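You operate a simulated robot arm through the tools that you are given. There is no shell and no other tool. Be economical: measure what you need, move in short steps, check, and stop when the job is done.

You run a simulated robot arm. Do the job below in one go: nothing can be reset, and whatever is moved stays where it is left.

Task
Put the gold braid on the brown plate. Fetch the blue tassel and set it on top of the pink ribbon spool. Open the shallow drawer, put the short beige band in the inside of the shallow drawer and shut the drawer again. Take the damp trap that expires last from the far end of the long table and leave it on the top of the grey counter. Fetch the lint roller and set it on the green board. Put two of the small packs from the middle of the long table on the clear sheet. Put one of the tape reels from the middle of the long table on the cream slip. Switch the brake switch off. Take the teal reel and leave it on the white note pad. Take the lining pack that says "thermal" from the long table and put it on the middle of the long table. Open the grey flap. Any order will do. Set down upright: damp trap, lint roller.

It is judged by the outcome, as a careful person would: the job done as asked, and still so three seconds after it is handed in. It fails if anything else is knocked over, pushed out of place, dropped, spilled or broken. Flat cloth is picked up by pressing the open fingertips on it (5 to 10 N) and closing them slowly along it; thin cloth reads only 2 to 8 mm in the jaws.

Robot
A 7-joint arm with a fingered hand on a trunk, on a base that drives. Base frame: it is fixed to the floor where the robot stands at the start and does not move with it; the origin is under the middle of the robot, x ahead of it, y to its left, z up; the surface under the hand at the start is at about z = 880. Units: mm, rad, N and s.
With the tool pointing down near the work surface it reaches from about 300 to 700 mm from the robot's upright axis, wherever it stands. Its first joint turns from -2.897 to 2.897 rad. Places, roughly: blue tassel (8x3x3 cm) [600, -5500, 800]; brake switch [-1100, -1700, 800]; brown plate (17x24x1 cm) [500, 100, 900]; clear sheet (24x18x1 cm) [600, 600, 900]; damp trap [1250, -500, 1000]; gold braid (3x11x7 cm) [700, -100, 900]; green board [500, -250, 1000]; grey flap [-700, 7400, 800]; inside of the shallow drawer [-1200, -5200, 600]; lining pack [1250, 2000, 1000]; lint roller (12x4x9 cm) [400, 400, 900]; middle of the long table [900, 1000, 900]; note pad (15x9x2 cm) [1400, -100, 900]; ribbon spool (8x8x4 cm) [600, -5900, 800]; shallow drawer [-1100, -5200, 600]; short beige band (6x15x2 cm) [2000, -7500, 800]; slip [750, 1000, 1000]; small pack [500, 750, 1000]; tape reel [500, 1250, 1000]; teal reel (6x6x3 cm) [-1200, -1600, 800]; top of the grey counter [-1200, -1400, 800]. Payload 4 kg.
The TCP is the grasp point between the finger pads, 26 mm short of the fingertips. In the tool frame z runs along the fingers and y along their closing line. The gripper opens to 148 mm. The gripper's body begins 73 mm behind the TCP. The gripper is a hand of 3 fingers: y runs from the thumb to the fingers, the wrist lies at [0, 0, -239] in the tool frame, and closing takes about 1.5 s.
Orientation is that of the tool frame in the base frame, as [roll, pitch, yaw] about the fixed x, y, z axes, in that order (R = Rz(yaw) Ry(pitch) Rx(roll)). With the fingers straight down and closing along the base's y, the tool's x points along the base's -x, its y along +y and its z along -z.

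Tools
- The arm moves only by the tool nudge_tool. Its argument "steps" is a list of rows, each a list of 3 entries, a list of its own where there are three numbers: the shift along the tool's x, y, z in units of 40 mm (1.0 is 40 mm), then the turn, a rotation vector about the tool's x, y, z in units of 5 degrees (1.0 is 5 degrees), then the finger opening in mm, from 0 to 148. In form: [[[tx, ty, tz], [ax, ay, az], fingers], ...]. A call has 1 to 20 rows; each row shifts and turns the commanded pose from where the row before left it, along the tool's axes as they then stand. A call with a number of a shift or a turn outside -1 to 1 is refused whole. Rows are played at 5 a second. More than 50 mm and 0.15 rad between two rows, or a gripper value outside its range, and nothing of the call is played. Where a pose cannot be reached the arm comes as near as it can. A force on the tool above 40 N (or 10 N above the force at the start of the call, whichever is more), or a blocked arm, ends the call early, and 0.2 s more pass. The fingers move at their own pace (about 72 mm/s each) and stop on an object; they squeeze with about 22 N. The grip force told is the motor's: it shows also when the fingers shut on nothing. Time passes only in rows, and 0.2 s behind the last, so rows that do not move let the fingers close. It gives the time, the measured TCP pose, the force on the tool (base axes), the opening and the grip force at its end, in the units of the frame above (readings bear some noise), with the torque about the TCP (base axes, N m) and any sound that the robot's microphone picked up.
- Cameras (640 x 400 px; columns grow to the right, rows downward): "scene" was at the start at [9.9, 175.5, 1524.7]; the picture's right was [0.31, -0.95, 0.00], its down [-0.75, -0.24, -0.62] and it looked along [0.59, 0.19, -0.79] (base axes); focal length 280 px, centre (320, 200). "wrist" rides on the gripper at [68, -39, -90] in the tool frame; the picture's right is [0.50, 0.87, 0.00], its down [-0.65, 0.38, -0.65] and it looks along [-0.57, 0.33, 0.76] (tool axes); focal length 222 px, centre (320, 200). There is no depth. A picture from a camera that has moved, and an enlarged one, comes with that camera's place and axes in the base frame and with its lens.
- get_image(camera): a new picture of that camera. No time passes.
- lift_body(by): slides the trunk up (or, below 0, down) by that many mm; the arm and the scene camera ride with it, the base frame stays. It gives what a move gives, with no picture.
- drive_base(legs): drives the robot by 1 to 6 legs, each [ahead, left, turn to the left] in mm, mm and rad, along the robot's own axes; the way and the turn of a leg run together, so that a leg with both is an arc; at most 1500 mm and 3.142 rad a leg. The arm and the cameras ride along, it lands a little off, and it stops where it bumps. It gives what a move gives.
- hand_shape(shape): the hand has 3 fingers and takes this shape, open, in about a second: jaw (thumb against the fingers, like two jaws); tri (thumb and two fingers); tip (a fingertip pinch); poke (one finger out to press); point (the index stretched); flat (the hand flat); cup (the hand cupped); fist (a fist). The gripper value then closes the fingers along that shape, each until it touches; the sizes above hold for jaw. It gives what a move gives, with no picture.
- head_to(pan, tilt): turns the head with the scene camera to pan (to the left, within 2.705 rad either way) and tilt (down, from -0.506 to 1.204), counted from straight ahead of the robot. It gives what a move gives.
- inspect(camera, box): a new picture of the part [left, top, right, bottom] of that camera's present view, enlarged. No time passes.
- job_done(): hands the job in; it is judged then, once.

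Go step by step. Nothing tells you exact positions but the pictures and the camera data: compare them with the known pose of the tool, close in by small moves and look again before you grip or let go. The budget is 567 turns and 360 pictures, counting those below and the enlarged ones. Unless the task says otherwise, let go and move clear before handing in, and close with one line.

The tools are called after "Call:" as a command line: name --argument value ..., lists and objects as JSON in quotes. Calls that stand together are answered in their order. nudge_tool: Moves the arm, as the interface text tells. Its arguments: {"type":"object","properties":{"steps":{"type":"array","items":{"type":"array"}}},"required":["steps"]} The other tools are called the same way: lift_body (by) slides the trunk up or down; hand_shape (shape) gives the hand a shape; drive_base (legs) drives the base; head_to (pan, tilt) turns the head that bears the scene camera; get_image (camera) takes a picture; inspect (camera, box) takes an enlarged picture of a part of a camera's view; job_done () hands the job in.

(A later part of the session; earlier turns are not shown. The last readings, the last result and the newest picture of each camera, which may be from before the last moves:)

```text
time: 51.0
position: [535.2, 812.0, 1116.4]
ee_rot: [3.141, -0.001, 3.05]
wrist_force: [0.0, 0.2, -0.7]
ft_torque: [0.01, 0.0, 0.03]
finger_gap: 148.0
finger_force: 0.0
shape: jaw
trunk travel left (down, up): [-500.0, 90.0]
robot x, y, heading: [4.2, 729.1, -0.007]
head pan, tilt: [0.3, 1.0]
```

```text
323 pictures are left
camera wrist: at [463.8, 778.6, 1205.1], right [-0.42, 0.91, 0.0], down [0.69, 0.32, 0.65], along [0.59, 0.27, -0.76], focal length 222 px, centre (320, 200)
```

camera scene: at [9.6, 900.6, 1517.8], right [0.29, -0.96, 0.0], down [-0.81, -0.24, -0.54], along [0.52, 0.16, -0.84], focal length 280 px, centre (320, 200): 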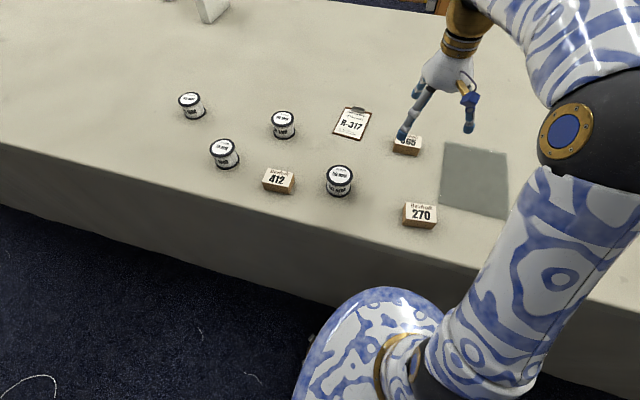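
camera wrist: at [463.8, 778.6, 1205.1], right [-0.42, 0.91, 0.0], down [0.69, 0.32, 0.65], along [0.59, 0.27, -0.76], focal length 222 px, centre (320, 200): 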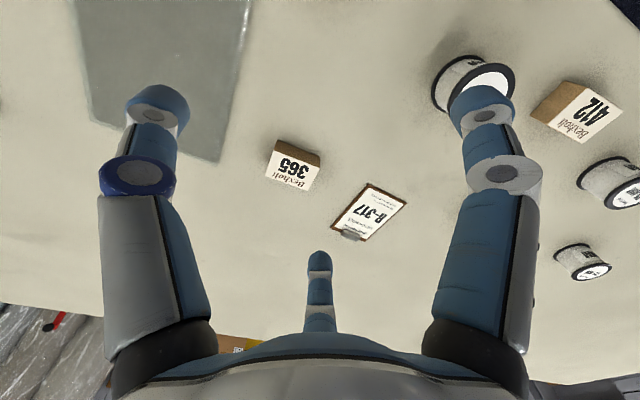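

Call:
inspect --camera "wrist" --box '[240, 110, 420, 250]'

Call:
inspect --camera "scene" --box '[320, 90, 520, 230]'

```text
2.86 times, centred on (330, 180) of wrist
camera zoom: at [463.8, 778.6, 1205.1], right [-0.42, 0.91, 0.0], down [0.69, 0.32, 0.65], along [0.59, 0.27, -0.76], focal length 635 px, centre (291, 257)
```

zoom: 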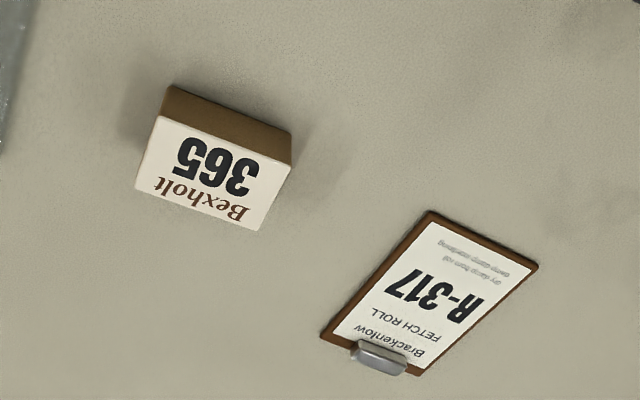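

```text
2.86 times, centred on (420, 160) of scene
camera zoom: at [9.6, 900.6, 1517.8], right [0.29, -0.96, 0.0], down [-0.81, -0.24, -0.54], along [0.52, 0.16, -0.84], focal length 800 px, centre (34, 314)
```

zoom: 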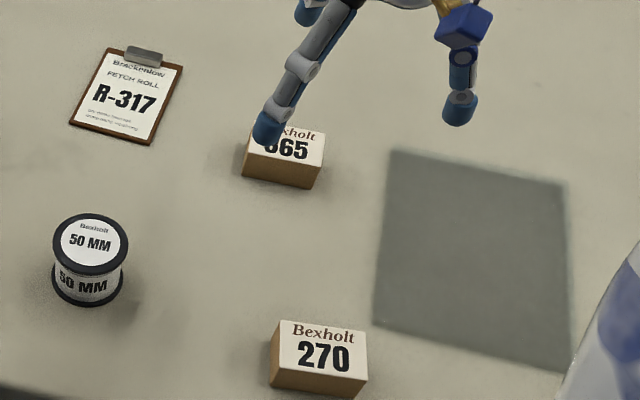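

Call:
nudge_tool --steps '[[[0, 0, 0], [0, 0, -1], 148], [[-0.8, 0.05, 0.3], [0, 0, 0], 148], [[-0.8, 0.05, 0.5], [0, 0, 0], 148], [[-0.8, 0.05, 0.5], [0, 0, 0], 148], [[-0.7, 0.05, 0.5], [0, 0, 0], 140], [[0, 0, 0.8], [0, 0, 0], 140], [[0, 0, 0.8], [0, 0, 0], 140], [[0, 0, 0], [0, 0, 0], 140]]'

Call:
get_image --camera "wrist"

```text
time: 52.8
position: [658.6, 817.5, 979.5]
ee_rot: [-3.141, 0.0, 3.139]
wrist_force: [-0.3, -0.2, -0.4]
ft_torque: [-0.03, 0.02, -0.03]
finger_gap: 140.0
finger_force: 0.1
shape: jaw
trunk travel left (down, up): [-500.0, 90.0]
robot x, y, heading: [2.2, 732.1, -0.009]
head pan, tilt: [0.3, 1.0]
```

```text
320 pictures are left
camera wrist: at [592.1, 779.3, 1069.0], right [-0.5, 0.87, 0.0], down [0.66, 0.38, 0.65], along [0.57, 0.32, -0.76], focal length 222 px, centre (320, 200)
```

wrist: 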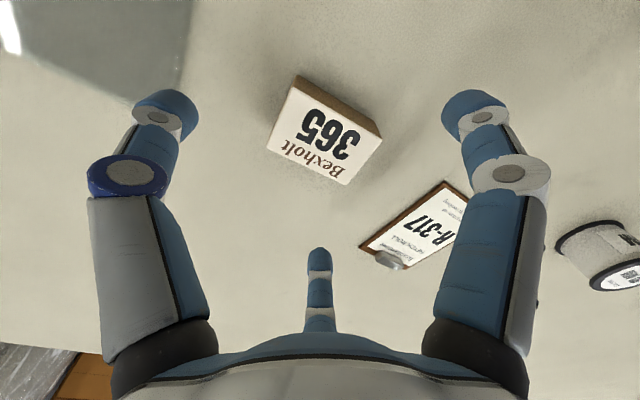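

Call:
nudge_tool --steps '[[[0.1, 0, 0.9], [0, 0, 0], 120], [[0, 0, 0.75], [0, 0, 0], 110], [[0, 0, 0], [0, 0, 0], 80], [[0, 0, 0], [0, 0, 0], 60], [[0, 0, 0], [0, 0, 0], 50], [[0, 0, 0], [0, 0, 0], 50], [[0, 0, 0], [0, 0, 0], 50]]'

Call:
get_image --camera "wrist"

```text
time: 54.4
position: [656.1, 818.3, 912.0]
ee_rot: [3.141, -0.001, 3.136]
wrist_force: [-0.2, 0.2, 0.0]
ft_torque: [0.0, 0.0, 0.01]
finger_gap: 53.5
finger_force: 22.1
shape: jaw
trunk travel left (down, up): [-500.0, 90.0]
robot x, y, heading: [2.4, 730.9, -0.004]
head pan, tilt: [0.3, 1.0]
```

```text
319 pictures are left
camera wrist: at [588.8, 779.1, 1001.8], right [-0.5, 0.87, 0.0], down [0.66, 0.38, 0.65], along [0.57, 0.32, -0.76], focal length 222 px, centre (320, 200)
```

wrist: 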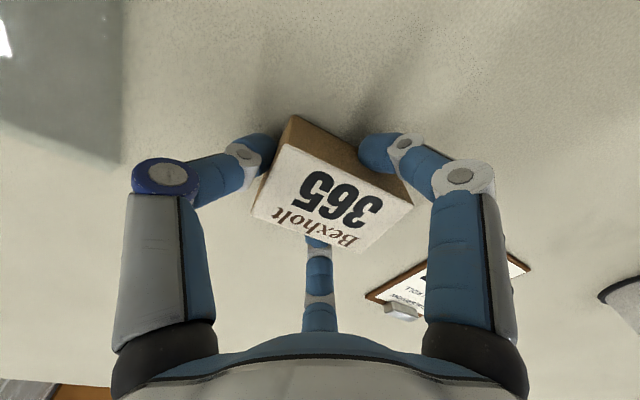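

Call:
nudge_tool --steps '[[[0, 0, -0.5], [0, 0, 0], 0], [[0, 0, -1], [0, 0, 0], 0], [[0, -0.98, 0], [0, 0, 0], 0], [[0, -0.98, 0], [0, 0, 0], 0], [[0, -0.98, 0], [0, 0, 0], 0], [[0, -0.98, 0], [0, 0, 0], 0], [[0, -0.98, 0], [0, 0, 0], 0], [[0, 0, 0], [0, 0, 0], 0]]'

Call:
get_image --camera "wrist"

Call:
get_image --camera "scene"

```text
time: 56.2
position: [653.3, 622.2, 973.3]
ee_rot: [-3.141, 0.0, 3.137]
wrist_force: [0.7, 0.3, -1.3]
ft_torque: [0.02, 0.0, 0.01]
finger_gap: 53.7
finger_force: 22.4
shape: jaw
trunk travel left (down, up): [-500.0, 90.0]
robot x, y, heading: [4.5, 727.7, -0.013]
head pan, tilt: [0.3, 1.0]
```

```text
318 pictures are left
camera wrist: at [586.0, 583.8, 1062.5], right [-0.5, 0.87, 0.0], down [0.66, 0.38, 0.65], along [0.57, 0.33, -0.76], focal length 222 px, centre (320, 200)
```

wrist: 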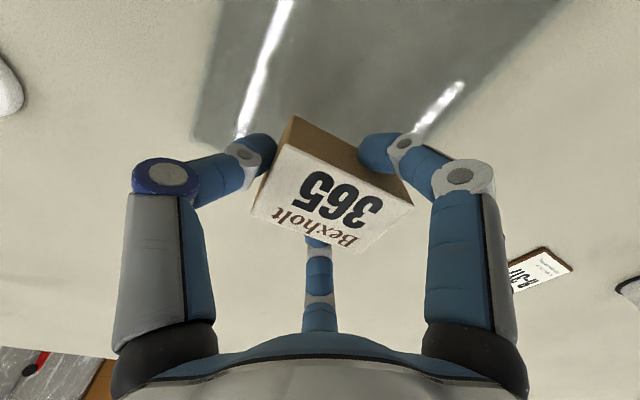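

```text
317 pictures are left
camera scene: at [9.7, 900.3, 1517.8], right [0.29, -0.96, 0.0], down [-0.81, -0.24, -0.54], along [0.52, 0.16, -0.84], focal length 280 px, centre (320, 200)
```

scene: 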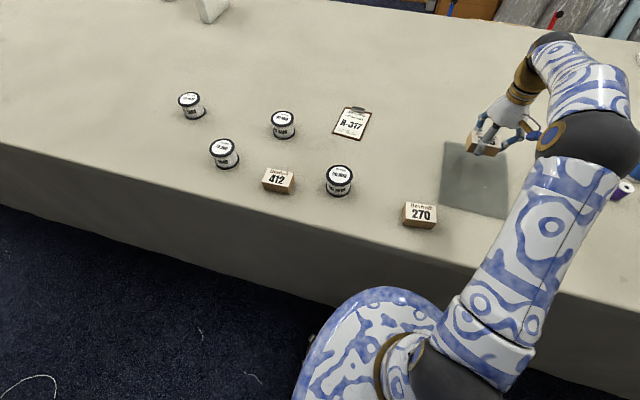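

Call:
nudge_tool --steps '[[[0.1, 0, 0.9], [0, 0, 0], 0], [[0, 0, 0.4], [0, 0, 0], 0], [[0, 0, 0.08], [0, 0, 0], 0], [[0, 0, 0], [0, 0, 0], 0]]'

Call:
nudge_tool --steps '[[[0, 0, 0.04], [0, 0, 0], 0], [[0, 0, 0.04], [0, 0, 0], 0], [[0, 0, 0], [0, 0, 0], 0]]'

```text
time: 57.2
position: [649.6, 623.5, 919.1]
ee_rot: [-3.14, 0.006, 3.139]
wrist_force: [1.5, -1.8, 18.7]
ft_torque: [-0.09, -0.05, 0.0]
finger_gap: 53.9
finger_force: 21.8
shape: jaw
trunk travel left (down, up): [-500.0, 90.0]
robot x, y, heading: [1.3, 724.5, -0.003]
head pan, tilt: [0.3, 1.0]
```

```text
time: 58.2
position: [650.6, 622.6, 918.2]
ee_rot: [-3.139, 0.01, 3.139]
wrist_force: [0.2, -0.1, 18.5]
ft_torque: [-0.05, 0.04, 0.06]
finger_gap: 55.2
finger_force: 22.2
shape: jaw
trunk travel left (down, up): [-500.0, 90.0]
robot x, y, heading: [2.5, 728.9, -0.009]
head pan, tilt: [0.3, 1.0]
stopped in row 3: the force on the tool passed its limit at 41 N (the readings are from after the stop); the commanded pose is now the measured one
```

Call:
nudge_tool --steps '[[[0, 0, -0.05], [0, 0, 0], 55], [[0, 0, 0], [0, 0, 0], 70], [[0, 0, 0], [0, 0, 0], 100], [[0, 0, 0], [0, 0, 0], 120], [[0, 0, -0.8], [0, 0, 0], 148], [[0, 0, -1], [0, 0, 0], 148], [[0, 0, -1], [0, 0, 0], 148], [[0, 0, -1], [0, 0, 0], 148], [[0, 0, 0], [0, 0, 0], 148]]'

Call:
get_image --camera "wrist"

```text
time: 60.2
position: [650.1, 623.1, 1071.0]
ee_rot: [-3.14, 0.006, 3.138]
wrist_force: [-0.4, 0.7, -0.4]
ft_torque: [0.01, 0.04, -0.02]
finger_gap: 147.7
finger_force: 0.0
shape: jaw
trunk travel left (down, up): [-500.0, 90.0]
robot x, y, heading: [-0.7, 727.4, -0.013]
head pan, tilt: [0.3, 1.0]
```

```text
316 pictures are left
camera wrist: at [582.8, 584.1, 1160.4], right [-0.5, 0.87, 0.0], down [0.65, 0.38, 0.66], along [0.57, 0.32, -0.75], focal length 222 px, centre (320, 200)
```

wrist: 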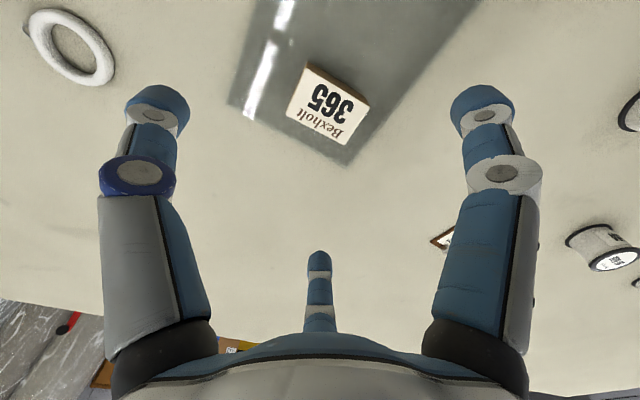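

Call:
nudge_tool --steps '[[[0.93, 0.6, 0], [0, 0, 0], 148], [[0.93, 0.6, 0], [0, 0, 0], 148], [[0.93, 0.6, 0], [0, 0, 0], 148], [[0.93, 0.6, 0], [0, 0, 0], 148], [[0.93, 0.6, 0], [0, 0, 0], 148], [[0.93, 0.6, 0], [0, 0, 0], 148], [[0, 0, 0.7], [0, 0, 0], 148], [[0, 0, 0.7], [0, 0, 0], 148], [[0, 0, 0], [0, 0, 0], 148]]'

Call:
get_image --camera "wrist"

```text
time: 62.2
position: [428.0, 769.0, 1013.2]
ee_rot: [-3.14, 0.006, 3.139]
wrist_force: [1.1, 0.4, 0.3]
ft_torque: [0.02, 0.0, -0.03]
finger_gap: 147.7
finger_force: 0.1
shape: jaw
trunk travel left (down, up): [-500.0, 90.0]
robot x, y, heading: [4.0, 727.8, -0.011]
head pan, tilt: [0.3, 1.0]
```

```text
315 pictures are left
camera wrist: at [359.2, 729.7, 1102.1], right [-0.5, 0.87, 0.0], down [0.65, 0.38, 0.66], along [0.57, 0.32, -0.75], focal length 222 px, centre (320, 200)
```

wrist: 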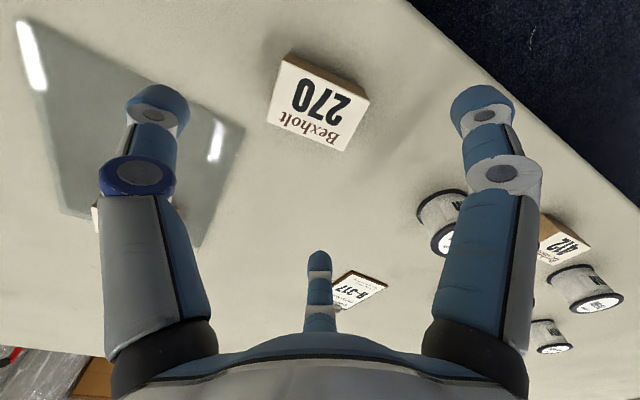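

Call:
nudge_tool --steps '[[[0, 0, 0], [0, 0, -1], 148], [[0, 0, 0], [0, 0, -0.5], 148], [[0.38, -0.22, 0.5], [0, 0, 0], 130], [[0, 0, 0.8], [0, 0, 0], 120], [[0, 0, 0], [0, 0, 0], 120]]'

Call:
get_image --camera "wrist"

```text
time: 63.4
position: [414.0, 759.2, 963.8]
ee_rot: [-3.141, 0.004, -3.015]
wrist_force: [-0.4, 0.7, 0.3]
ft_torque: [0.01, -0.01, 0.01]
finger_gap: 120.2
finger_force: 0.1
shape: jaw
trunk travel left (down, up): [-500.0, 90.0]
robot x, y, heading: [2.6, 729.7, -0.005]
head pan, tilt: [0.3, 1.0]
```

```text
314 pictures are left
camera wrist: at [350.9, 711.1, 1052.6], right [-0.61, 0.8, 0.0], down [0.6, 0.46, 0.66], along [0.52, 0.4, -0.75], focal length 222 px, centre (320, 200)
```

wrist: 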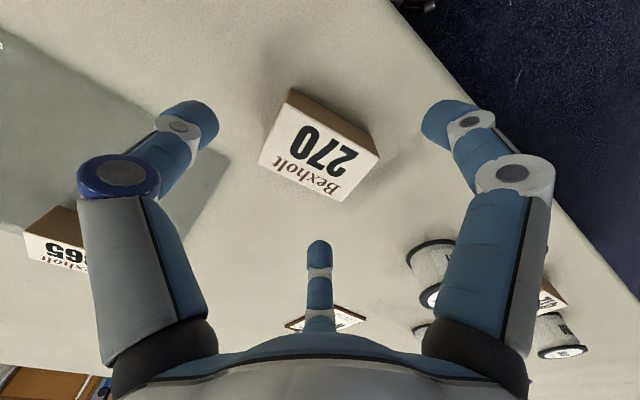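

Call:
nudge_tool --steps '[[[0, 0, 0.7], [0, 0, 0], 100], [[0, 0, 0.6], [0, 0, 0], 80], [[0, 0, 0], [0, 0, 0], 60], [[0, 0, 0], [0, 0, 0], 40], [[0, 0, 0], [0, 0, 0], 20], [[0, 0, 0], [0, 0, 0], 0], [[0, 0, 0], [0, 0, 0], 0]]'

Call:
nudge_tool --steps '[[[0, 0, -0.5], [0, 0, 0], 0], [[0, 0, -1], [0, 0, 0], 0], [[0, 0, -0.4], [0, 0, 0], 0], [[0, 0, 0], [0, 0, 0], 0]]'

Call:
get_image --camera "wrist"

```text
time: 65.0
position: [413.2, 757.9, 911.1]
ee_rot: [-3.139, 0.006, -3.013]
wrist_force: [-0.7, -1.1, 1.1]
ft_torque: [0.0, -0.03, -0.01]
finger_gap: 58.0
finger_force: 21.8
shape: jaw
trunk travel left (down, up): [-500.0, 90.0]
robot x, y, heading: [1.5, 729.9, -0.009]
head pan, tilt: [0.3, 1.0]
```

```text
time: 66.0
position: [413.2, 756.3, 986.5]
ee_rot: [-3.139, 0.006, -3.015]
wrist_force: [-0.5, -0.5, -0.1]
ft_torque: [0.0, 0.02, 0.02]
finger_gap: 57.9
finger_force: 22.1
shape: jaw
trunk travel left (down, up): [-500.0, 90.0]
robot x, y, heading: [-0.6, 728.0, -0.008]
head pan, tilt: [0.3, 1.0]
```

```text
313 pictures are left
camera wrist: at [350.7, 709.2, 1076.2], right [-0.61, 0.8, 0.0], down [0.6, 0.46, 0.66], along [0.52, 0.4, -0.75], focal length 222 px, centre (320, 200)
```

wrist: 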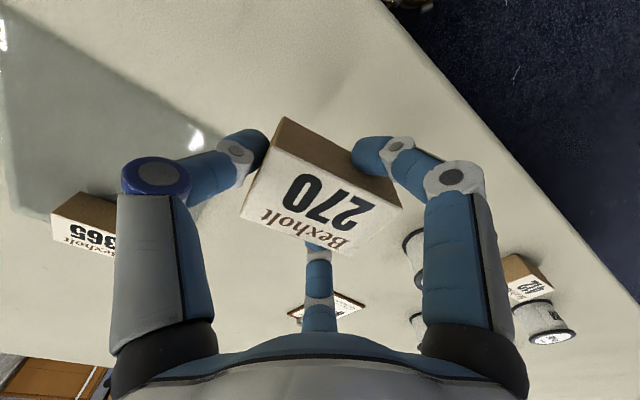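

Call:
nudge_tool --steps '[[[-0.57, -0.735, 0], [0, 0, 0], 0], [[-0.57, -0.735, 0], [0, 0, 0], 0], [[-0.57, -0.735, 0], [0, 0, 0], 0], [[-0.57, -0.735, 0], [0, 0, 0], 0], [[-0.57, -0.735, 0], [0, 0, 0], 0], [[0, 0, 0.9], [0, 0, 0], 0], [[0, 0, 0.4], [0, 0, 0], 0], [[0, 0, 0], [0, 0, 0], 0]]'

Call:
get_image --camera "wrist"

```text
time: 67.8
position: [546.0, 624.8, 932.7]
ee_rot: [-3.14, 0.006, -3.014]
wrist_force: [0.2, -0.2, -1.8]
ft_torque: [0.02, -0.01, 0.0]
finger_gap: 57.2
finger_force: 21.8
shape: jaw
trunk travel left (down, up): [-500.0, 90.0]
robot x, y, heading: [3.4, 726.7, -0.009]
head pan, tilt: [0.3, 1.0]
```

```text
312 pictures are left
camera wrist: at [483.9, 577.3, 1021.9], right [-0.61, 0.8, 0.0], down [0.6, 0.46, 0.66], along [0.52, 0.4, -0.75], focal length 222 px, centre (320, 200)
```

wrist: 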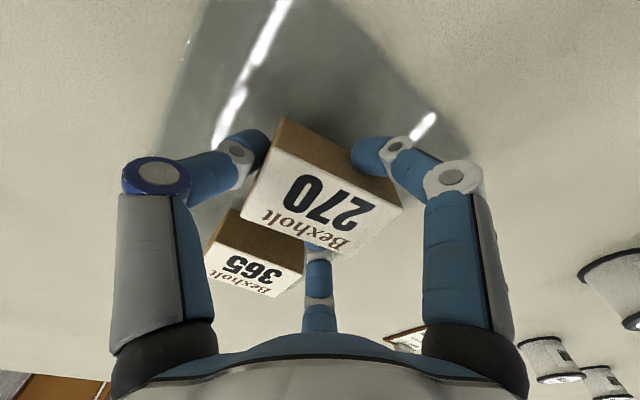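

Call:
nudge_tool --steps '[[[0.15, 0, 0.15], [0, 0, 0], 0], [[0, 0, 0.05], [0, 0, 0], 0], [[0, 0, 0.05], [0, 0, 0], 0], [[0, 0, 0], [0, 0, 0], 0]]'

```text
time: 68.8
position: [539.8, 625.2, 922.9]
ee_rot: [-3.14, 0.004, -3.013]
wrist_force: [-0.7, 0.5, -1.0]
ft_torque: [0.01, 0.0, -0.02]
finger_gap: 57.4
finger_force: 22.2
shape: jaw
trunk travel left (down, up): [-500.0, 90.0]
robot x, y, heading: [2.9, 727.5, -0.01]
head pan, tilt: [0.3, 1.0]
```

Call:
nudge_tool --steps '[[[0, 0, 0.05], [0, 0, 0], 0], [[0, 0, 0.03], [0, 0, 0], 0], [[0, 0, 0], [0, 0, 0], 0]]'

```text
time: 69.6
position: [539.6, 624.4, 920.6]
ee_rot: [-3.14, 0.005, -3.014]
wrist_force: [-0.3, 0.3, -0.8]
ft_torque: [-0.02, 0.03, -0.01]
finger_gap: 57.3
finger_force: 21.9
shape: jaw
trunk travel left (down, up): [-500.0, 90.0]
robot x, y, heading: [2.4, 726.0, -0.007]
head pan, tilt: [0.3, 1.0]
```

Call:
nudge_tool --steps '[[[0, 0, 0.04], [0, 0, 0], 0], [[0, 0, 0.03], [0, 0, 0], 0], [[0, 0, 0], [0, 0, 0], 0]]'

```text
time: 70.4
position: [539.1, 624.4, 919.0]
ee_rot: [-3.141, 0.007, -3.014]
wrist_force: [1.8, -3.7, 13.4]
ft_torque: [-0.17, -0.08, 0.01]
finger_gap: 57.8
finger_force: 22.1
shape: jaw
trunk travel left (down, up): [-500.0, 90.0]
robot x, y, heading: [4.7, 728.1, -0.01]
head pan, tilt: [0.3, 1.0]
```

Call:
nudge_tool --steps '[[[0, 0, -0.05], [0, 0, 0], 60], [[0, 0, 0], [0, 0, 0], 80], [[0, 0, 0], [0, 0, 0], 120], [[0, 0, -0.8], [0, 0, 0], 130], [[0, 0, -1], [0, 0, 1], 148], [[0, 0, -1], [0, 0, 0.5], 148], [[0, 0, -1], [0, 0, 0], 148], [[0, 0, 0], [0, 0, 0], 148]]'

Call:
get_image --camera "wrist"

Call:
drive_base --legs '[[0, 270, 0.01]]'

Call:
get_image --camera "scene"

Call:
get_image --camera "wrist"

```text
time: 72.2
position: [540.3, 626.5, 1072.4]
ee_rot: [-3.14, 0.004, 3.138]
wrist_force: [-0.9, -0.3, -0.7]
ft_torque: [0.02, 0.03, 0.02]
finger_gap: 148.1
finger_force: 0.1
shape: jaw
trunk travel left (down, up): [-500.0, 90.0]
robot x, y, heading: [-1.8, 726.2, -0.01]
head pan, tilt: [0.3, 1.0]
```

```text
311 pictures are left
camera wrist: at [472.3, 587.3, 1161.2], right [-0.5, 0.87, 0.0], down [0.65, 0.38, 0.66], along [0.57, 0.32, -0.75], focal length 222 px, centre (320, 200)
```

wrist: 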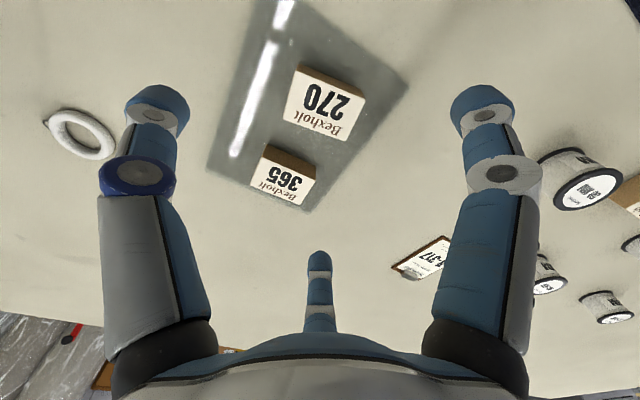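

```text
time: 74.1
position: [543.3, 904.0, 1071.1]
ee_rot: [-3.14, 0.005, -3.132]
wrist_force: [0.1, 0.2, 0.6]
ft_torque: [-0.01, -0.03, -0.01]
finger_gap: 148.1
finger_force: 0.0
shape: jaw
trunk travel left (down, up): [-500.0, 90.0]
robot x, y, heading: [6.6, 994.8, 0.007]
head pan, tilt: [0.3, 1.0]
```

```text
310 pictures are left
camera scene: at [8.0, 1171.0, 1517.7], right [0.3, -0.95, 0.0], down [-0.8, -0.25, -0.54], along [0.52, 0.16, -0.84], focal length 280 px, centre (320, 200)
```

scene: 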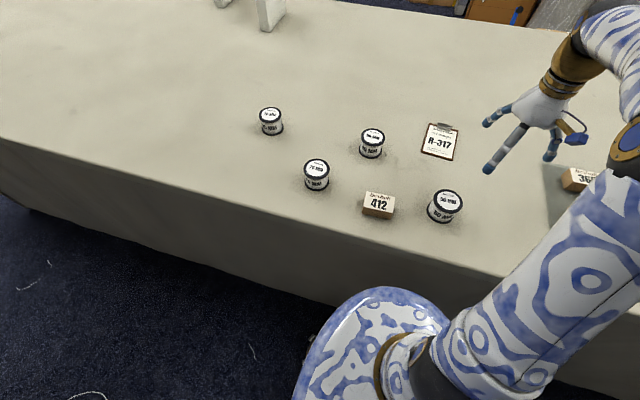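

```text
309 pictures are left
camera wrist: at [474.9, 863.9, 1160.9], right [-0.51, 0.86, 0.0], down [0.65, 0.39, 0.66], along [0.57, 0.33, -0.75], focal length 222 px, centre (320, 200)
```

wrist: 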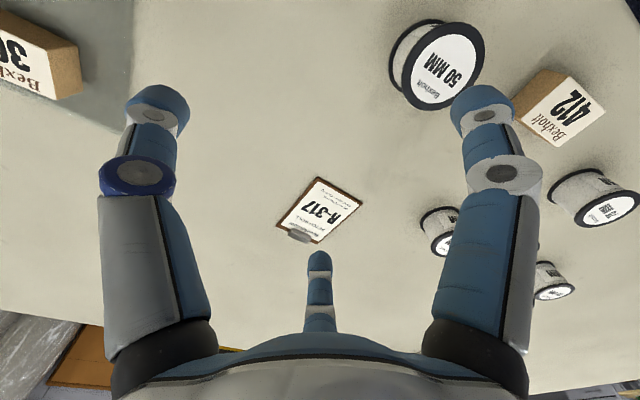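

Call:
inspect --camera "scene" --box '[340, 110, 480, 230]'

Call:
inspect --camera "scene" --box '[410, 110, 470, 170]'

```text
3.33 times, centred on (410, 170) of scene
camera zoom: at [8.0, 1171.0, 1517.7], right [0.3, -0.95, 0.0], down [-0.8, -0.25, -0.54], along [0.52, 0.16, -0.84], focal length 933 px, centre (20, 300)
```

zoom: 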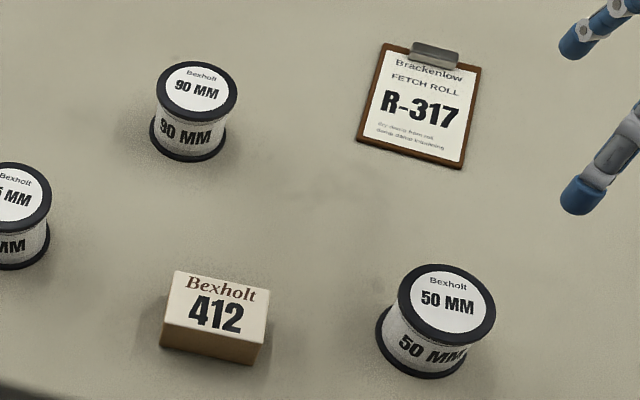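

```text
6.67 times, centred on (440, 140) of scene
camera zoom: at [8.0, 1171.0, 1517.7], right [0.3, -0.95, 0.0], down [-0.8, -0.25, -0.54], along [0.52, 0.16, -0.84], focal length 1866 px, centre (-480, 600)
```

zoom: 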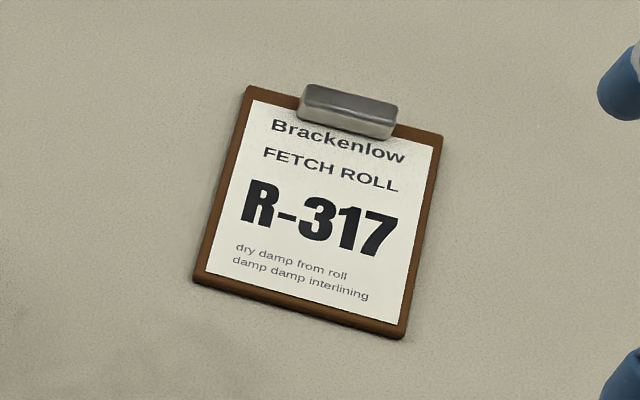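

Call:
nudge_tool --steps '[[[0.625, 0.61, 0], [0, 0, 0], 148], [[0.625, 0.61, 0], [0, 0, 0], 148], [[0.625, 0.61, 0], [0, 0, 0], 148], [[0, 0, 0.8], [0, 0, 0], 130], [[0, 0, 0.8], [0, 0, 0], 120], [[0, 0, 0], [0, 0, 0], 120]]'

Call:
get_image --camera "wrist"

```text
time: 75.5
position: [465.8, 973.7, 1006.6]
ee_rot: [-3.14, 0.005, -3.132]
wrist_force: [-0.2, -1.3, 1.2]
ft_torque: [-0.02, -0.01, 0.01]
finger_gap: 120.1
finger_force: 0.0
shape: jaw
trunk travel left (down, up): [-500.0, 90.0]
robot x, y, heading: [5.9, 995.2, 0.003]
head pan, tilt: [0.3, 1.0]
```

```text
306 pictures are left
camera wrist: at [398.5, 933.7, 1096.9], right [-0.51, 0.86, 0.0], down [0.65, 0.39, 0.66], along [0.57, 0.33, -0.75], focal length 222 px, centre (320, 200)
```

wrist: 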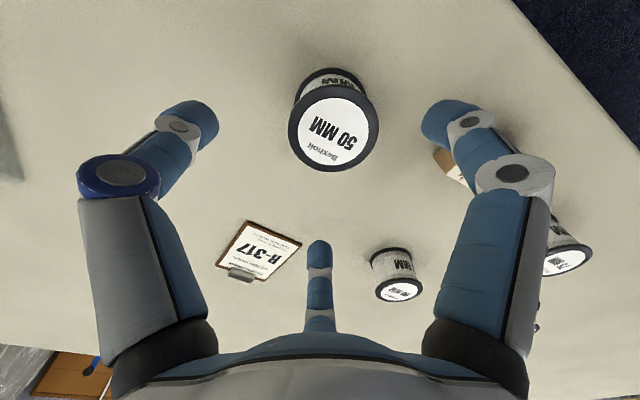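

Call:
nudge_tool --steps '[[[0.2, 0.1, 0.9], [0, 0, 0], 120], [[0, 0, 0.9], [0, 0, 0], 120], [[0, 0, 0.5], [0, 0, 0], 110], [[0, 0, 0], [0, 0, 0], 90], [[0, 0, 0], [0, 0, 0], 70], [[0, 0, 0], [0, 0, 0], 50], [[0, 0, 0], [0, 0, 0], 30], [[0, 0, 0], [0, 0, 0], 0], [[0, 0, 0], [0, 0, 0], 0]]'

Call:
get_image --camera "wrist"

```text
time: 77.5
position: [457.2, 978.3, 914.6]
ee_rot: [-3.138, 0.004, -3.132]
wrist_force: [-0.2, -0.3, 1.1]
ft_torque: [0.02, 0.0, 0.04]
finger_gap: 61.9
finger_force: 22.3
shape: jaw
trunk travel left (down, up): [-500.0, 90.0]
robot x, y, heading: [2.8, 999.4, 0.006]
head pan, tilt: [0.3, 1.0]
```

```text
305 pictures are left
camera wrist: at [391.0, 938.3, 1004.3], right [-0.51, 0.86, 0.0], down [0.65, 0.39, 0.66], along [0.57, 0.33, -0.75], focal length 222 px, centre (320, 200)
```

wrist: 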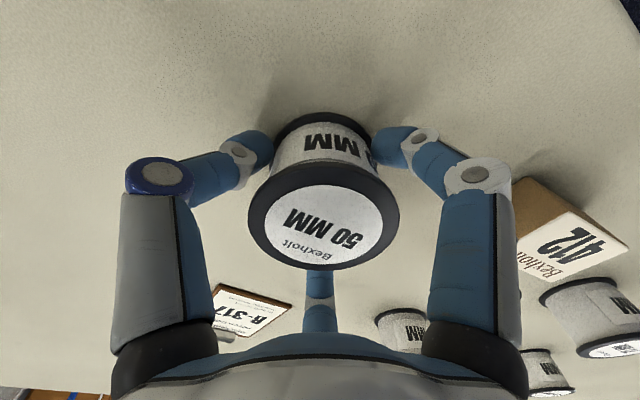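

Call:
nudge_tool --steps '[[[0, 0, -0.5], [0, 0, 0], 0], [[0, 0, -1], [0, 0, 0], 0], [[-0.868, 0.08, 0], [0, 0, 0], 0], [[-0.868, 0.08, 0], [0, 0, 0], 0], [[-0.868, 0.08, 0], [0, 0, 0], 0], [[-0.868, 0.08, 0], [0, 0, 0], 0], [[-0.868, 0.08, 0], [0, 0, 0], 0], [[-0.868, 0.08, 0], [0, 0, 0], 0], [[-0.868, 0.08, 0], [0, 0, 0], 0], [[0, 0, 0], [0, 0, 0], 0]]'

Call:
get_image --camera "wrist"

Call:
inspect --camera "scene" --box '[360, 60, 560, 200]'

```text
time: 79.7
position: [700.0, 1006.0, 977.2]
ee_rot: [-3.139, 0.003, -3.131]
wrist_force: [-0.5, 0.1, -1.2]
ft_torque: [0.0, -0.01, 0.0]
finger_gap: 61.9
finger_force: 22.2
shape: jaw
trunk travel left (down, up): [-500.0, 90.0]
robot x, y, heading: [7.0, 995.5, 0.004]
head pan, tilt: [0.3, 1.0]
```

```text
304 pictures are left
camera wrist: at [632.6, 965.6, 1065.5], right [-0.51, 0.86, 0.0], down [0.65, 0.39, 0.66], along [0.57, 0.33, -0.76], focal length 222 px, centre (320, 200)
```

wrist: 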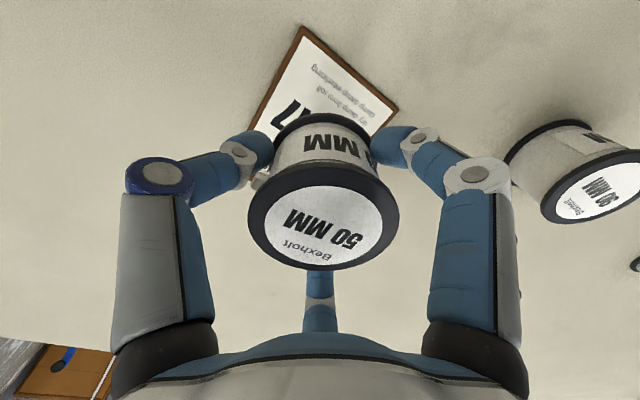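

```text
2.86 times, centred on (460, 130) of scene
camera zoom: at [8.4, 1170.8, 1517.8], right [0.3, -0.95, 0.0], down [-0.8, -0.25, -0.54], along [0.52, 0.16, -0.84], focal length 800 px, centre (-80, 400)
```

zoom: 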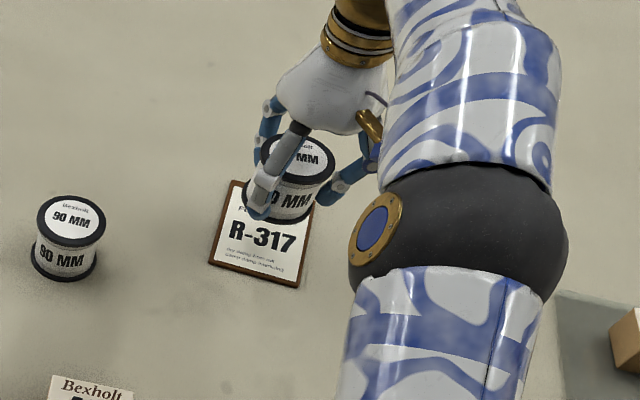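

Call:
nudge_tool --steps '[[[0.12, -0.1, 0.9], [0, 0, 0], 0], [[0, 0, 0.35], [0, 0, 0], 0], [[0, 0, 0.05], [0, 0, 0], 0], [[0, 0, 0], [0, 0, 0], 0]]'

Call:
nudge_tool --steps '[[[0, 0, 0.04], [0, 0, 0], 0], [[0, 0, 0.03], [0, 0, 0], 0], [[0, 0, 0], [0, 0, 0], 0]]'

```text
time: 80.7
position: [696.8, 1000.8, 923.6]
ee_rot: [-3.139, 0.004, -3.133]
wrist_force: [0.1, -0.2, -1.8]
ft_torque: [0.02, -0.02, 0.0]
finger_gap: 62.0
finger_force: 22.0
shape: jaw
trunk travel left (down, up): [-500.0, 90.0]
robot x, y, heading: [2.2, 1000.1, 0.005]
head pan, tilt: [0.3, 1.0]
```

```text
time: 81.5
position: [697.3, 1001.2, 921.3]
ee_rot: [-3.139, 0.006, -3.132]
wrist_force: [0.0, -0.2, -1.8]
ft_torque: [0.01, 0.02, -0.01]
finger_gap: 61.8
finger_force: 22.4
shape: jaw
trunk travel left (down, up): [-500.0, 90.0]
robot x, y, heading: [3.4, 997.0, 0.004]
head pan, tilt: [0.3, 1.0]
```

Call:
nudge_tool --steps '[[[0, 0, 0.04], [0, 0, 0], 0], [[0, 0, 0.03], [0, 0, 0], 0], [[0, 0, 0], [0, 0, 0], 0]]'

```text
time: 82.3
position: [697.3, 1000.2, 918.2]
ee_rot: [-3.138, 0.006, -3.133]
wrist_force: [-0.1, -0.3, 2.9]
ft_torque: [-0.02, 0.04, 0.01]
finger_gap: 61.8
finger_force: 22.5
shape: jaw
trunk travel left (down, up): [-500.0, 90.0]
robot x, y, heading: [3.3, 999.3, 0.006]
head pan, tilt: [0.3, 1.0]
```

Call:
nudge_tool --steps '[[[0, 0, 0.03], [0, 0, 0], 0], [[0, 0, 0], [0, 0, 0], 60], [[0, 0, 0], [0, 0, 0], 75], [[0, 0, 0], [0, 0, 0], 95], [[0, 0, 0], [0, 0, 0], 120], [[0, 0, -0.8], [0, 0, 0], 130], [[0, 0, -1], [0, 0, 0], 148], [[0, 0, -1], [0, 0, 0], 148], [[0, 0, -1], [0, 0, 0], 148], [[0, 0, 0], [0, 0, 0], 148]]'

Call:
get_image --camera "wrist"

Call:
head_to --pan 0.6 --tilt 0.6

Call:
get_image --camera "scene"

```text
time: 84.5
position: [684.7, 999.8, 1063.4]
ee_rot: [-3.139, 0.006, -3.133]
wrist_force: [-0.3, 0.7, 0.4]
ft_torque: [0.03, -0.02, 0.01]
finger_gap: 148.3
finger_force: 0.1
shape: jaw
out of reach, approached as far as the arm can: row 9
trunk travel left (down, up): [-500.0, 90.0]
robot x, y, heading: [-0.6, 995.5, 0.005]
head pan, tilt: [0.3, 1.0]
```

```text
302 pictures are left
camera wrist: at [616.1, 960.9, 1153.2], right [-0.51, 0.86, 0.0], down [0.65, 0.39, 0.66], along [0.57, 0.33, -0.75], focal length 222 px, centre (320, 200)
```

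wrist: 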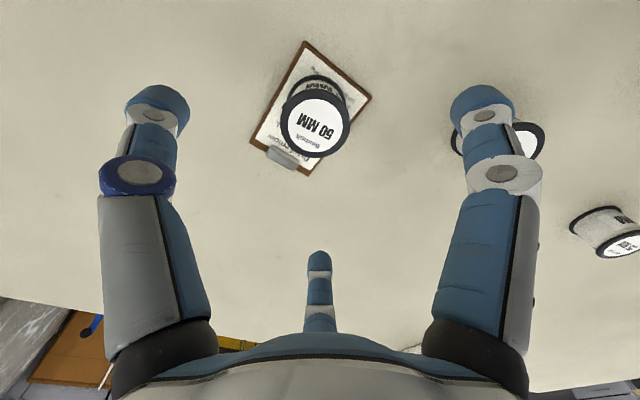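

```text
time: 85.3
position: [684.5, 1000.1, 1063.8]
ee_rot: [-3.14, 0.007, -3.133]
wrist_force: [0.3, 0.2, 0.3]
ft_torque: [-0.02, 0.01, -0.01]
finger_gap: 147.9
finger_force: 0.0
shape: jaw
trunk travel left (down, up): [-500.0, 90.0]
robot x, y, heading: [2.7, 998.6, 0.006]
head pan, tilt: [0.6, 0.6]
```

```text
301 pictures are left
camera scene: at [14.4, 1200.0, 1549.7], right [0.57, -0.82, 0.0], down [-0.47, -0.32, -0.82], along [0.68, 0.47, -0.57], focal length 280 px, centre (320, 200)
```

scene: 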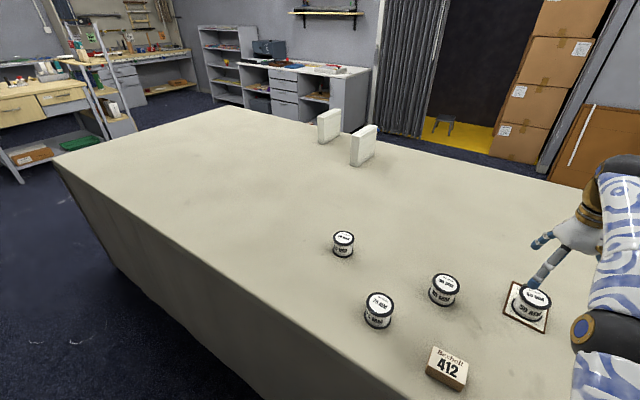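

Call:
inspect --camera "scene" --box '[300, 90, 400, 180]'

Call:
head_to --pan 0.0 --tilt 0.35

Call:
get_image --camera "scene"

Call:
head_to --pan -0.6 --tilt 0.35

Call:
get_image --camera "scene"

```text
4.44 times, centred on (350, 135) of scene
camera zoom: at [14.4, 1200.0, 1549.7], right [0.57, -0.82, 0.0], down [-0.47, -0.32, -0.82], along [0.68, 0.47, -0.57], focal length 1244 px, centre (187, 489)
```

zoom: 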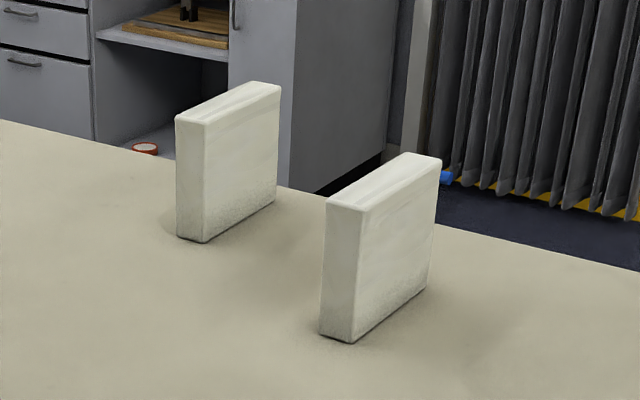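

```text
time: 86.3
position: [684.7, 1000.7, 1064.0]
ee_rot: [-3.14, 0.005, -3.131]
wrist_force: [0.2, -0.3, 0.0]
ft_torque: [0.02, 0.0, 0.0]
finger_gap: 147.8
finger_force: 0.0
shape: jaw
trunk travel left (down, up): [-500.0, 90.0]
robot x, y, heading: [3.7, 1000.1, 0.006]
head pan, tilt: [0.0, 0.351]
```

```text
299 pictures are left
camera scene: at [34.8, 1150.3, 1572.5], right [0.01, -1.0, 0.0], down [-0.34, 0.0, -0.94], along [0.94, 0.0, -0.34], focal length 280 px, centre (320, 200)
```

scene: 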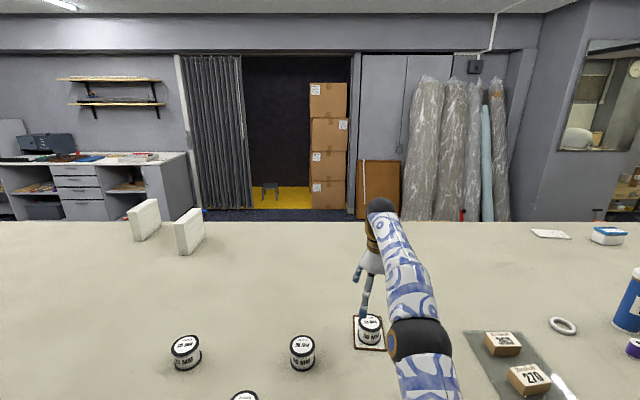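

```text
time: 87.3
position: [684.1, 1001.5, 1063.5]
ee_rot: [-3.139, 0.005, -3.133]
wrist_force: [0.1, -0.1, 0.1]
ft_torque: [0.04, -0.02, 0.03]
finger_gap: 147.9
finger_force: 0.0
shape: jaw
trunk travel left (down, up): [-500.0, 90.0]
robot x, y, heading: [7.2, 999.2, 0.001]
head pan, tilt: [-0.6, 0.351]
```

```text
298 pictures are left
camera scene: at [18.8, 1097.6, 1572.6], right [-0.56, -0.83, 0.0], down [-0.28, 0.19, -0.94], along [0.78, -0.53, -0.34], focal length 280 px, centre (320, 200)
```

scene: 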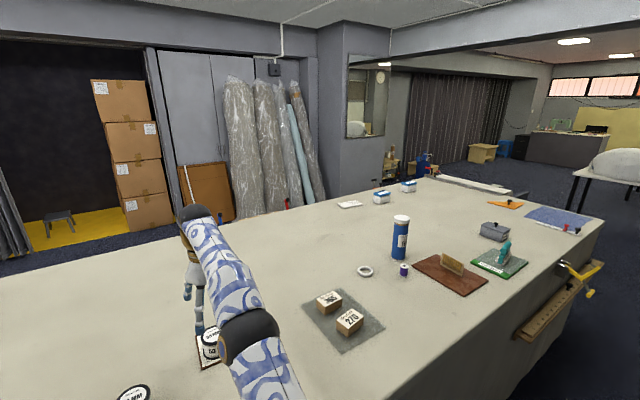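

Call:
nudge_tool --steps '[[[1, 0, -0.3], [0, 0, 0], 148], [[1, 0, -0.3], [0, 0, 0], 148], [[1, 0, -0.3], [0, 0, 0], 148], [[1, 0, -0.3], [0, 0, 0], 148], [[1, 0, -0.3], [0, 0, 0], 148], [[1, 0, -0.3], [0, 0, 0], 148], [[1, 0, -0.3], [0, 0, 0], 148], [[0, 0, 0], [0, 0, 0], 148]]'

Call:
head_to --pan 1.5 --tilt 0.4

Call:
get_image --camera "scene"

```text
time: 89.1
position: [405.2, 1000.2, 1145.1]
ee_rot: [3.141, 0.007, -3.133]
wrist_force: [0.4, 0.5, 0.5]
ft_torque: [0.02, -0.05, 0.0]
finger_gap: 147.6
finger_force: 0.1
shape: jaw
trunk travel left (down, up): [-500.0, 90.0]
robot x, y, heading: [3.0, 998.6, 0.008]
head pan, tilt: [-0.6, 0.351]
```

```text
time: 91.1
position: [405.0, 999.5, 1144.6]
ee_rot: [-3.139, 0.006, -3.133]
wrist_force: [-0.1, -0.4, 0.1]
ft_torque: [0.03, 0.01, 0.02]
finger_gap: 147.9
finger_force: 0.1
shape: jaw
trunk travel left (down, up): [-500.0, 90.0]
robot x, y, heading: [9.0, 997.0, 0.008]
head pan, tilt: [1.499, 0.4]
```

```text
297 pictures are left
camera scene: at [-52.3, 1242.2, 1568.0], right [1.0, -0.07, 0.0], down [-0.03, -0.39, -0.92], along [0.06, 0.92, -0.39], focal length 280 px, centre (320, 200)
```

scene: 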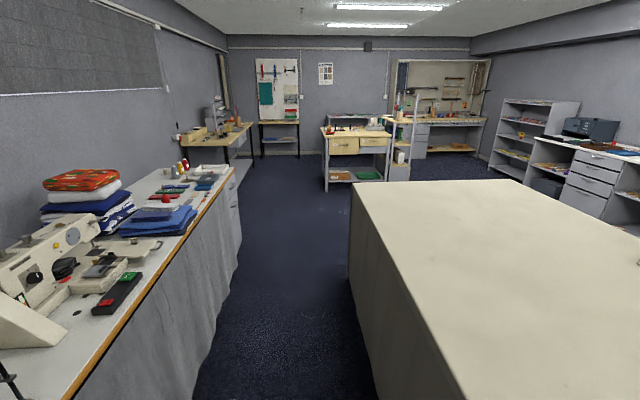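

Call:
drive_base --legs '[[0, 1400, 0], [0, 1400, 0]]'

Call:
head_to --pan 1.7 --tilt 0.3

Call:
get_image --camera "scene"

```text
time: 104.6
position: [413.2, 3782.6, 1145.4]
ee_rot: [-3.14, 0.006, -3.133]
wrist_force: [0.1, -1.1, -0.3]
ft_torque: [0.0, -0.03, 0.01]
finger_gap: 148.2
finger_force: 0.1
shape: jaw
trunk travel left (down, up): [-500.0, 90.0]
robot x, y, heading: [10.0, 3779.8, 0.007]
head pan, tilt: [1.499, 0.4]
```

```text
time: 105.3
position: [412.4, 3782.0, 1144.8]
ee_rot: [-3.139, 0.004, -3.131]
wrist_force: [-0.6, 0.5, 0.6]
ft_torque: [-0.01, -0.02, -0.02]
finger_gap: 147.9
finger_force: 0.0
shape: jaw
trunk travel left (down, up): [-500.0, 90.0]
robot x, y, heading: [15.3, 3773.5, 0.003]
head pan, tilt: [1.7, 0.3]
```

```text
296 pictures are left
camera scene: at [-62.5, 4023.6, 1577.3], right [0.99, 0.13, 0.0], down [0.04, -0.29, -0.96], along [-0.13, 0.95, -0.3], focal length 280 px, centre (320, 200)
```

scene: 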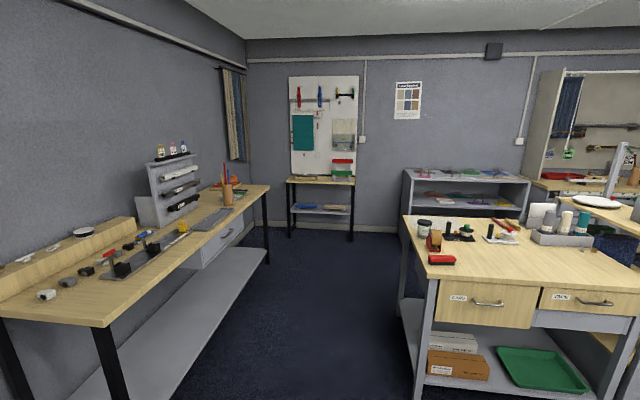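

Call:
inspect --camera "scene" --box '[260, 60, 400, 250]'

```text
2.11 times, centred on (330, 155) of scene
camera zoom: at [-62.5, 4023.6, 1577.3], right [0.99, 0.13, 0.0], down [0.04, -0.29, -0.96], along [-0.13, 0.95, -0.3], focal length 589 px, centre (299, 295)
```

zoom: 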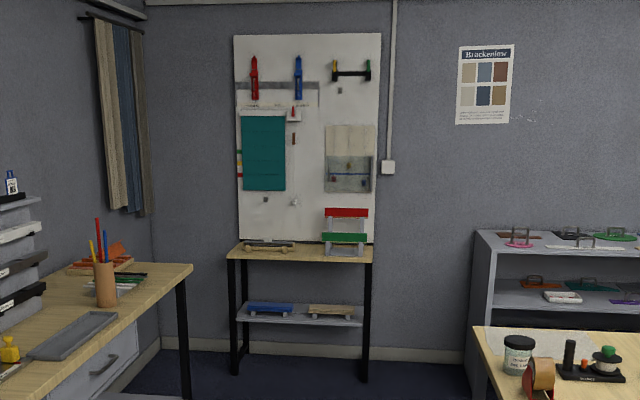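

Call:
drive_base --legs '[[0, 0, 1.57], [1500, 300, 0], [1000, 250, 0]]'

Call:
head_to --pan 0.0 --tilt 0.6

Call:
get_image --camera "scene"

```text
refused: leg 2 is longer than a leg can be; nothing moved
```

```text
time: 107.1
position: [413.2, 3782.4, 1145.7]
ee_rot: [-3.14, 0.004, -3.131]
wrist_force: [-0.5, 0.3, 0.6]
ft_torque: [-0.02, 0.0, 0.01]
finger_gap: 147.9
finger_force: 0.0
shape: jaw
trunk travel left (down, up): [-500.0, 90.0]
robot x, y, heading: [14.1, 3782.6, 0.003]
head pan, tilt: [0.0, 0.6]
```

```text
294 pictures are left
camera scene: at [38.4, 3931.7, 1549.8], right [0.01, -1.0, 0.0], down [-0.56, 0.0, -0.83], along [0.83, 0.01, -0.56], focal length 280 px, centre (320, 200)
```

scene: 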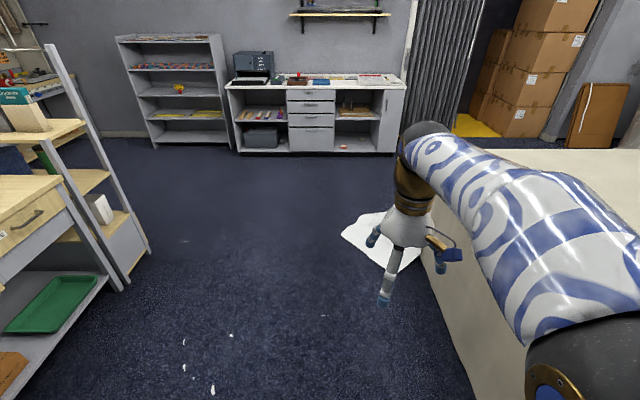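

Call:
drive_base --legs '[[0, 0, 1.57], [1300, 350, 0], [1200, 250, 0]]'

Call:
get_image --camera "scene"

```text
time: 123.4
position: [-586.9, 6677.8, 1146.0]
ee_rot: [-3.139, 0.005, -1.573]
wrist_force: [-0.6, -0.2, -0.4]
ft_torque: [0.02, 0.01, 0.02]
finger_gap: 147.9
finger_force: 0.1
shape: jaw
trunk travel left (down, up): [-500.0, 90.0]
robot x, y, heading: [-588.1, 6277.0, 1.566]
head pan, tilt: [0.0, 0.6]
```

```text
293 pictures are left
camera scene: at [-741.4, 6308.7, 1549.8], right [1.0, -0.01, 0.0], down [0.0, -0.57, -0.82], along [0.01, 0.82, -0.57], focal length 280 px, centre (320, 200)
```

scene: 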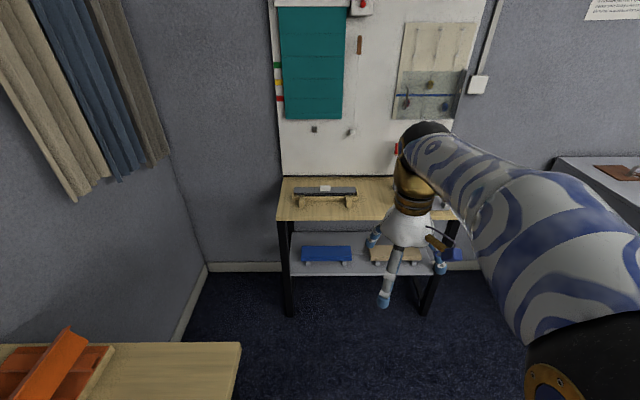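

Call:
inspect --camera "scene" --box '[270, 165, 380, 225]'

```text
5.82 times, centred on (325, 195) of scene
camera zoom: at [-741.4, 6308.7, 1549.8], right [1.0, -0.01, 0.0], down [0.0, -0.57, -0.82], along [0.01, 0.82, -0.57], focal length 1628 px, centre (291, 229)
```

zoom: 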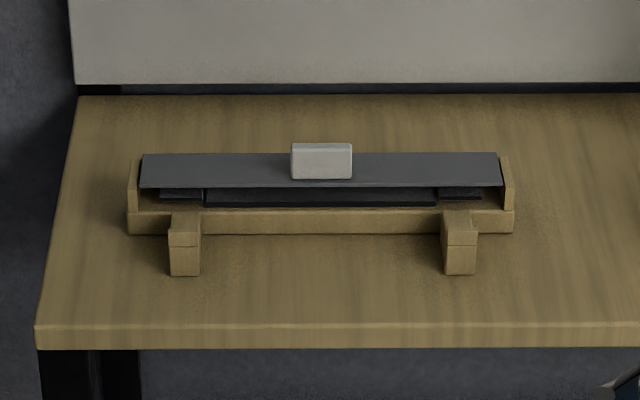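

Call:
drive_base --legs '[[530, -10, 0]]'

Call:
get_image --camera "scene"

Call:
get_image --camera "wrist"

```text
time: 126.5
position: [-575.7, 7209.3, 1144.7]
ee_rot: [-3.139, 0.005, -1.571]
wrist_force: [0.7, -0.1, -0.4]
ft_torque: [-0.01, 0.03, -0.03]
finger_gap: 147.9
finger_force: 0.1
shape: jaw
trunk travel left (down, up): [-500.0, 90.0]
robot x, y, heading: [-571.8, 6809.3, 1.571]
head pan, tilt: [0.0, 0.6]
```

```text
291 pictures are left
camera scene: at [-728.7, 6839.7, 1549.8], right [1.0, 0.0, 0.0], down [0.0, -0.57, -0.82], along [0.0, 0.82, -0.57], focal length 280 px, centre (320, 200)
```

scene: 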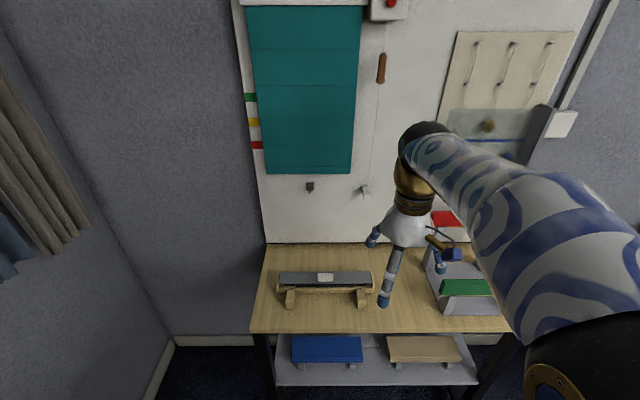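

```text
290 pictures are left
camera wrist: at [-536.9, 7141.8, 1234.7], right [-0.86, -0.5, 0.0], down [-0.38, 0.65, 0.66], along [-0.33, 0.57, -0.75], focal length 222 px, centre (320, 200)
```

wrist: 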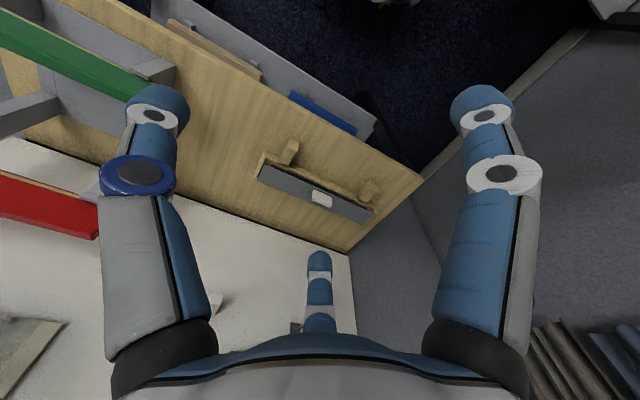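

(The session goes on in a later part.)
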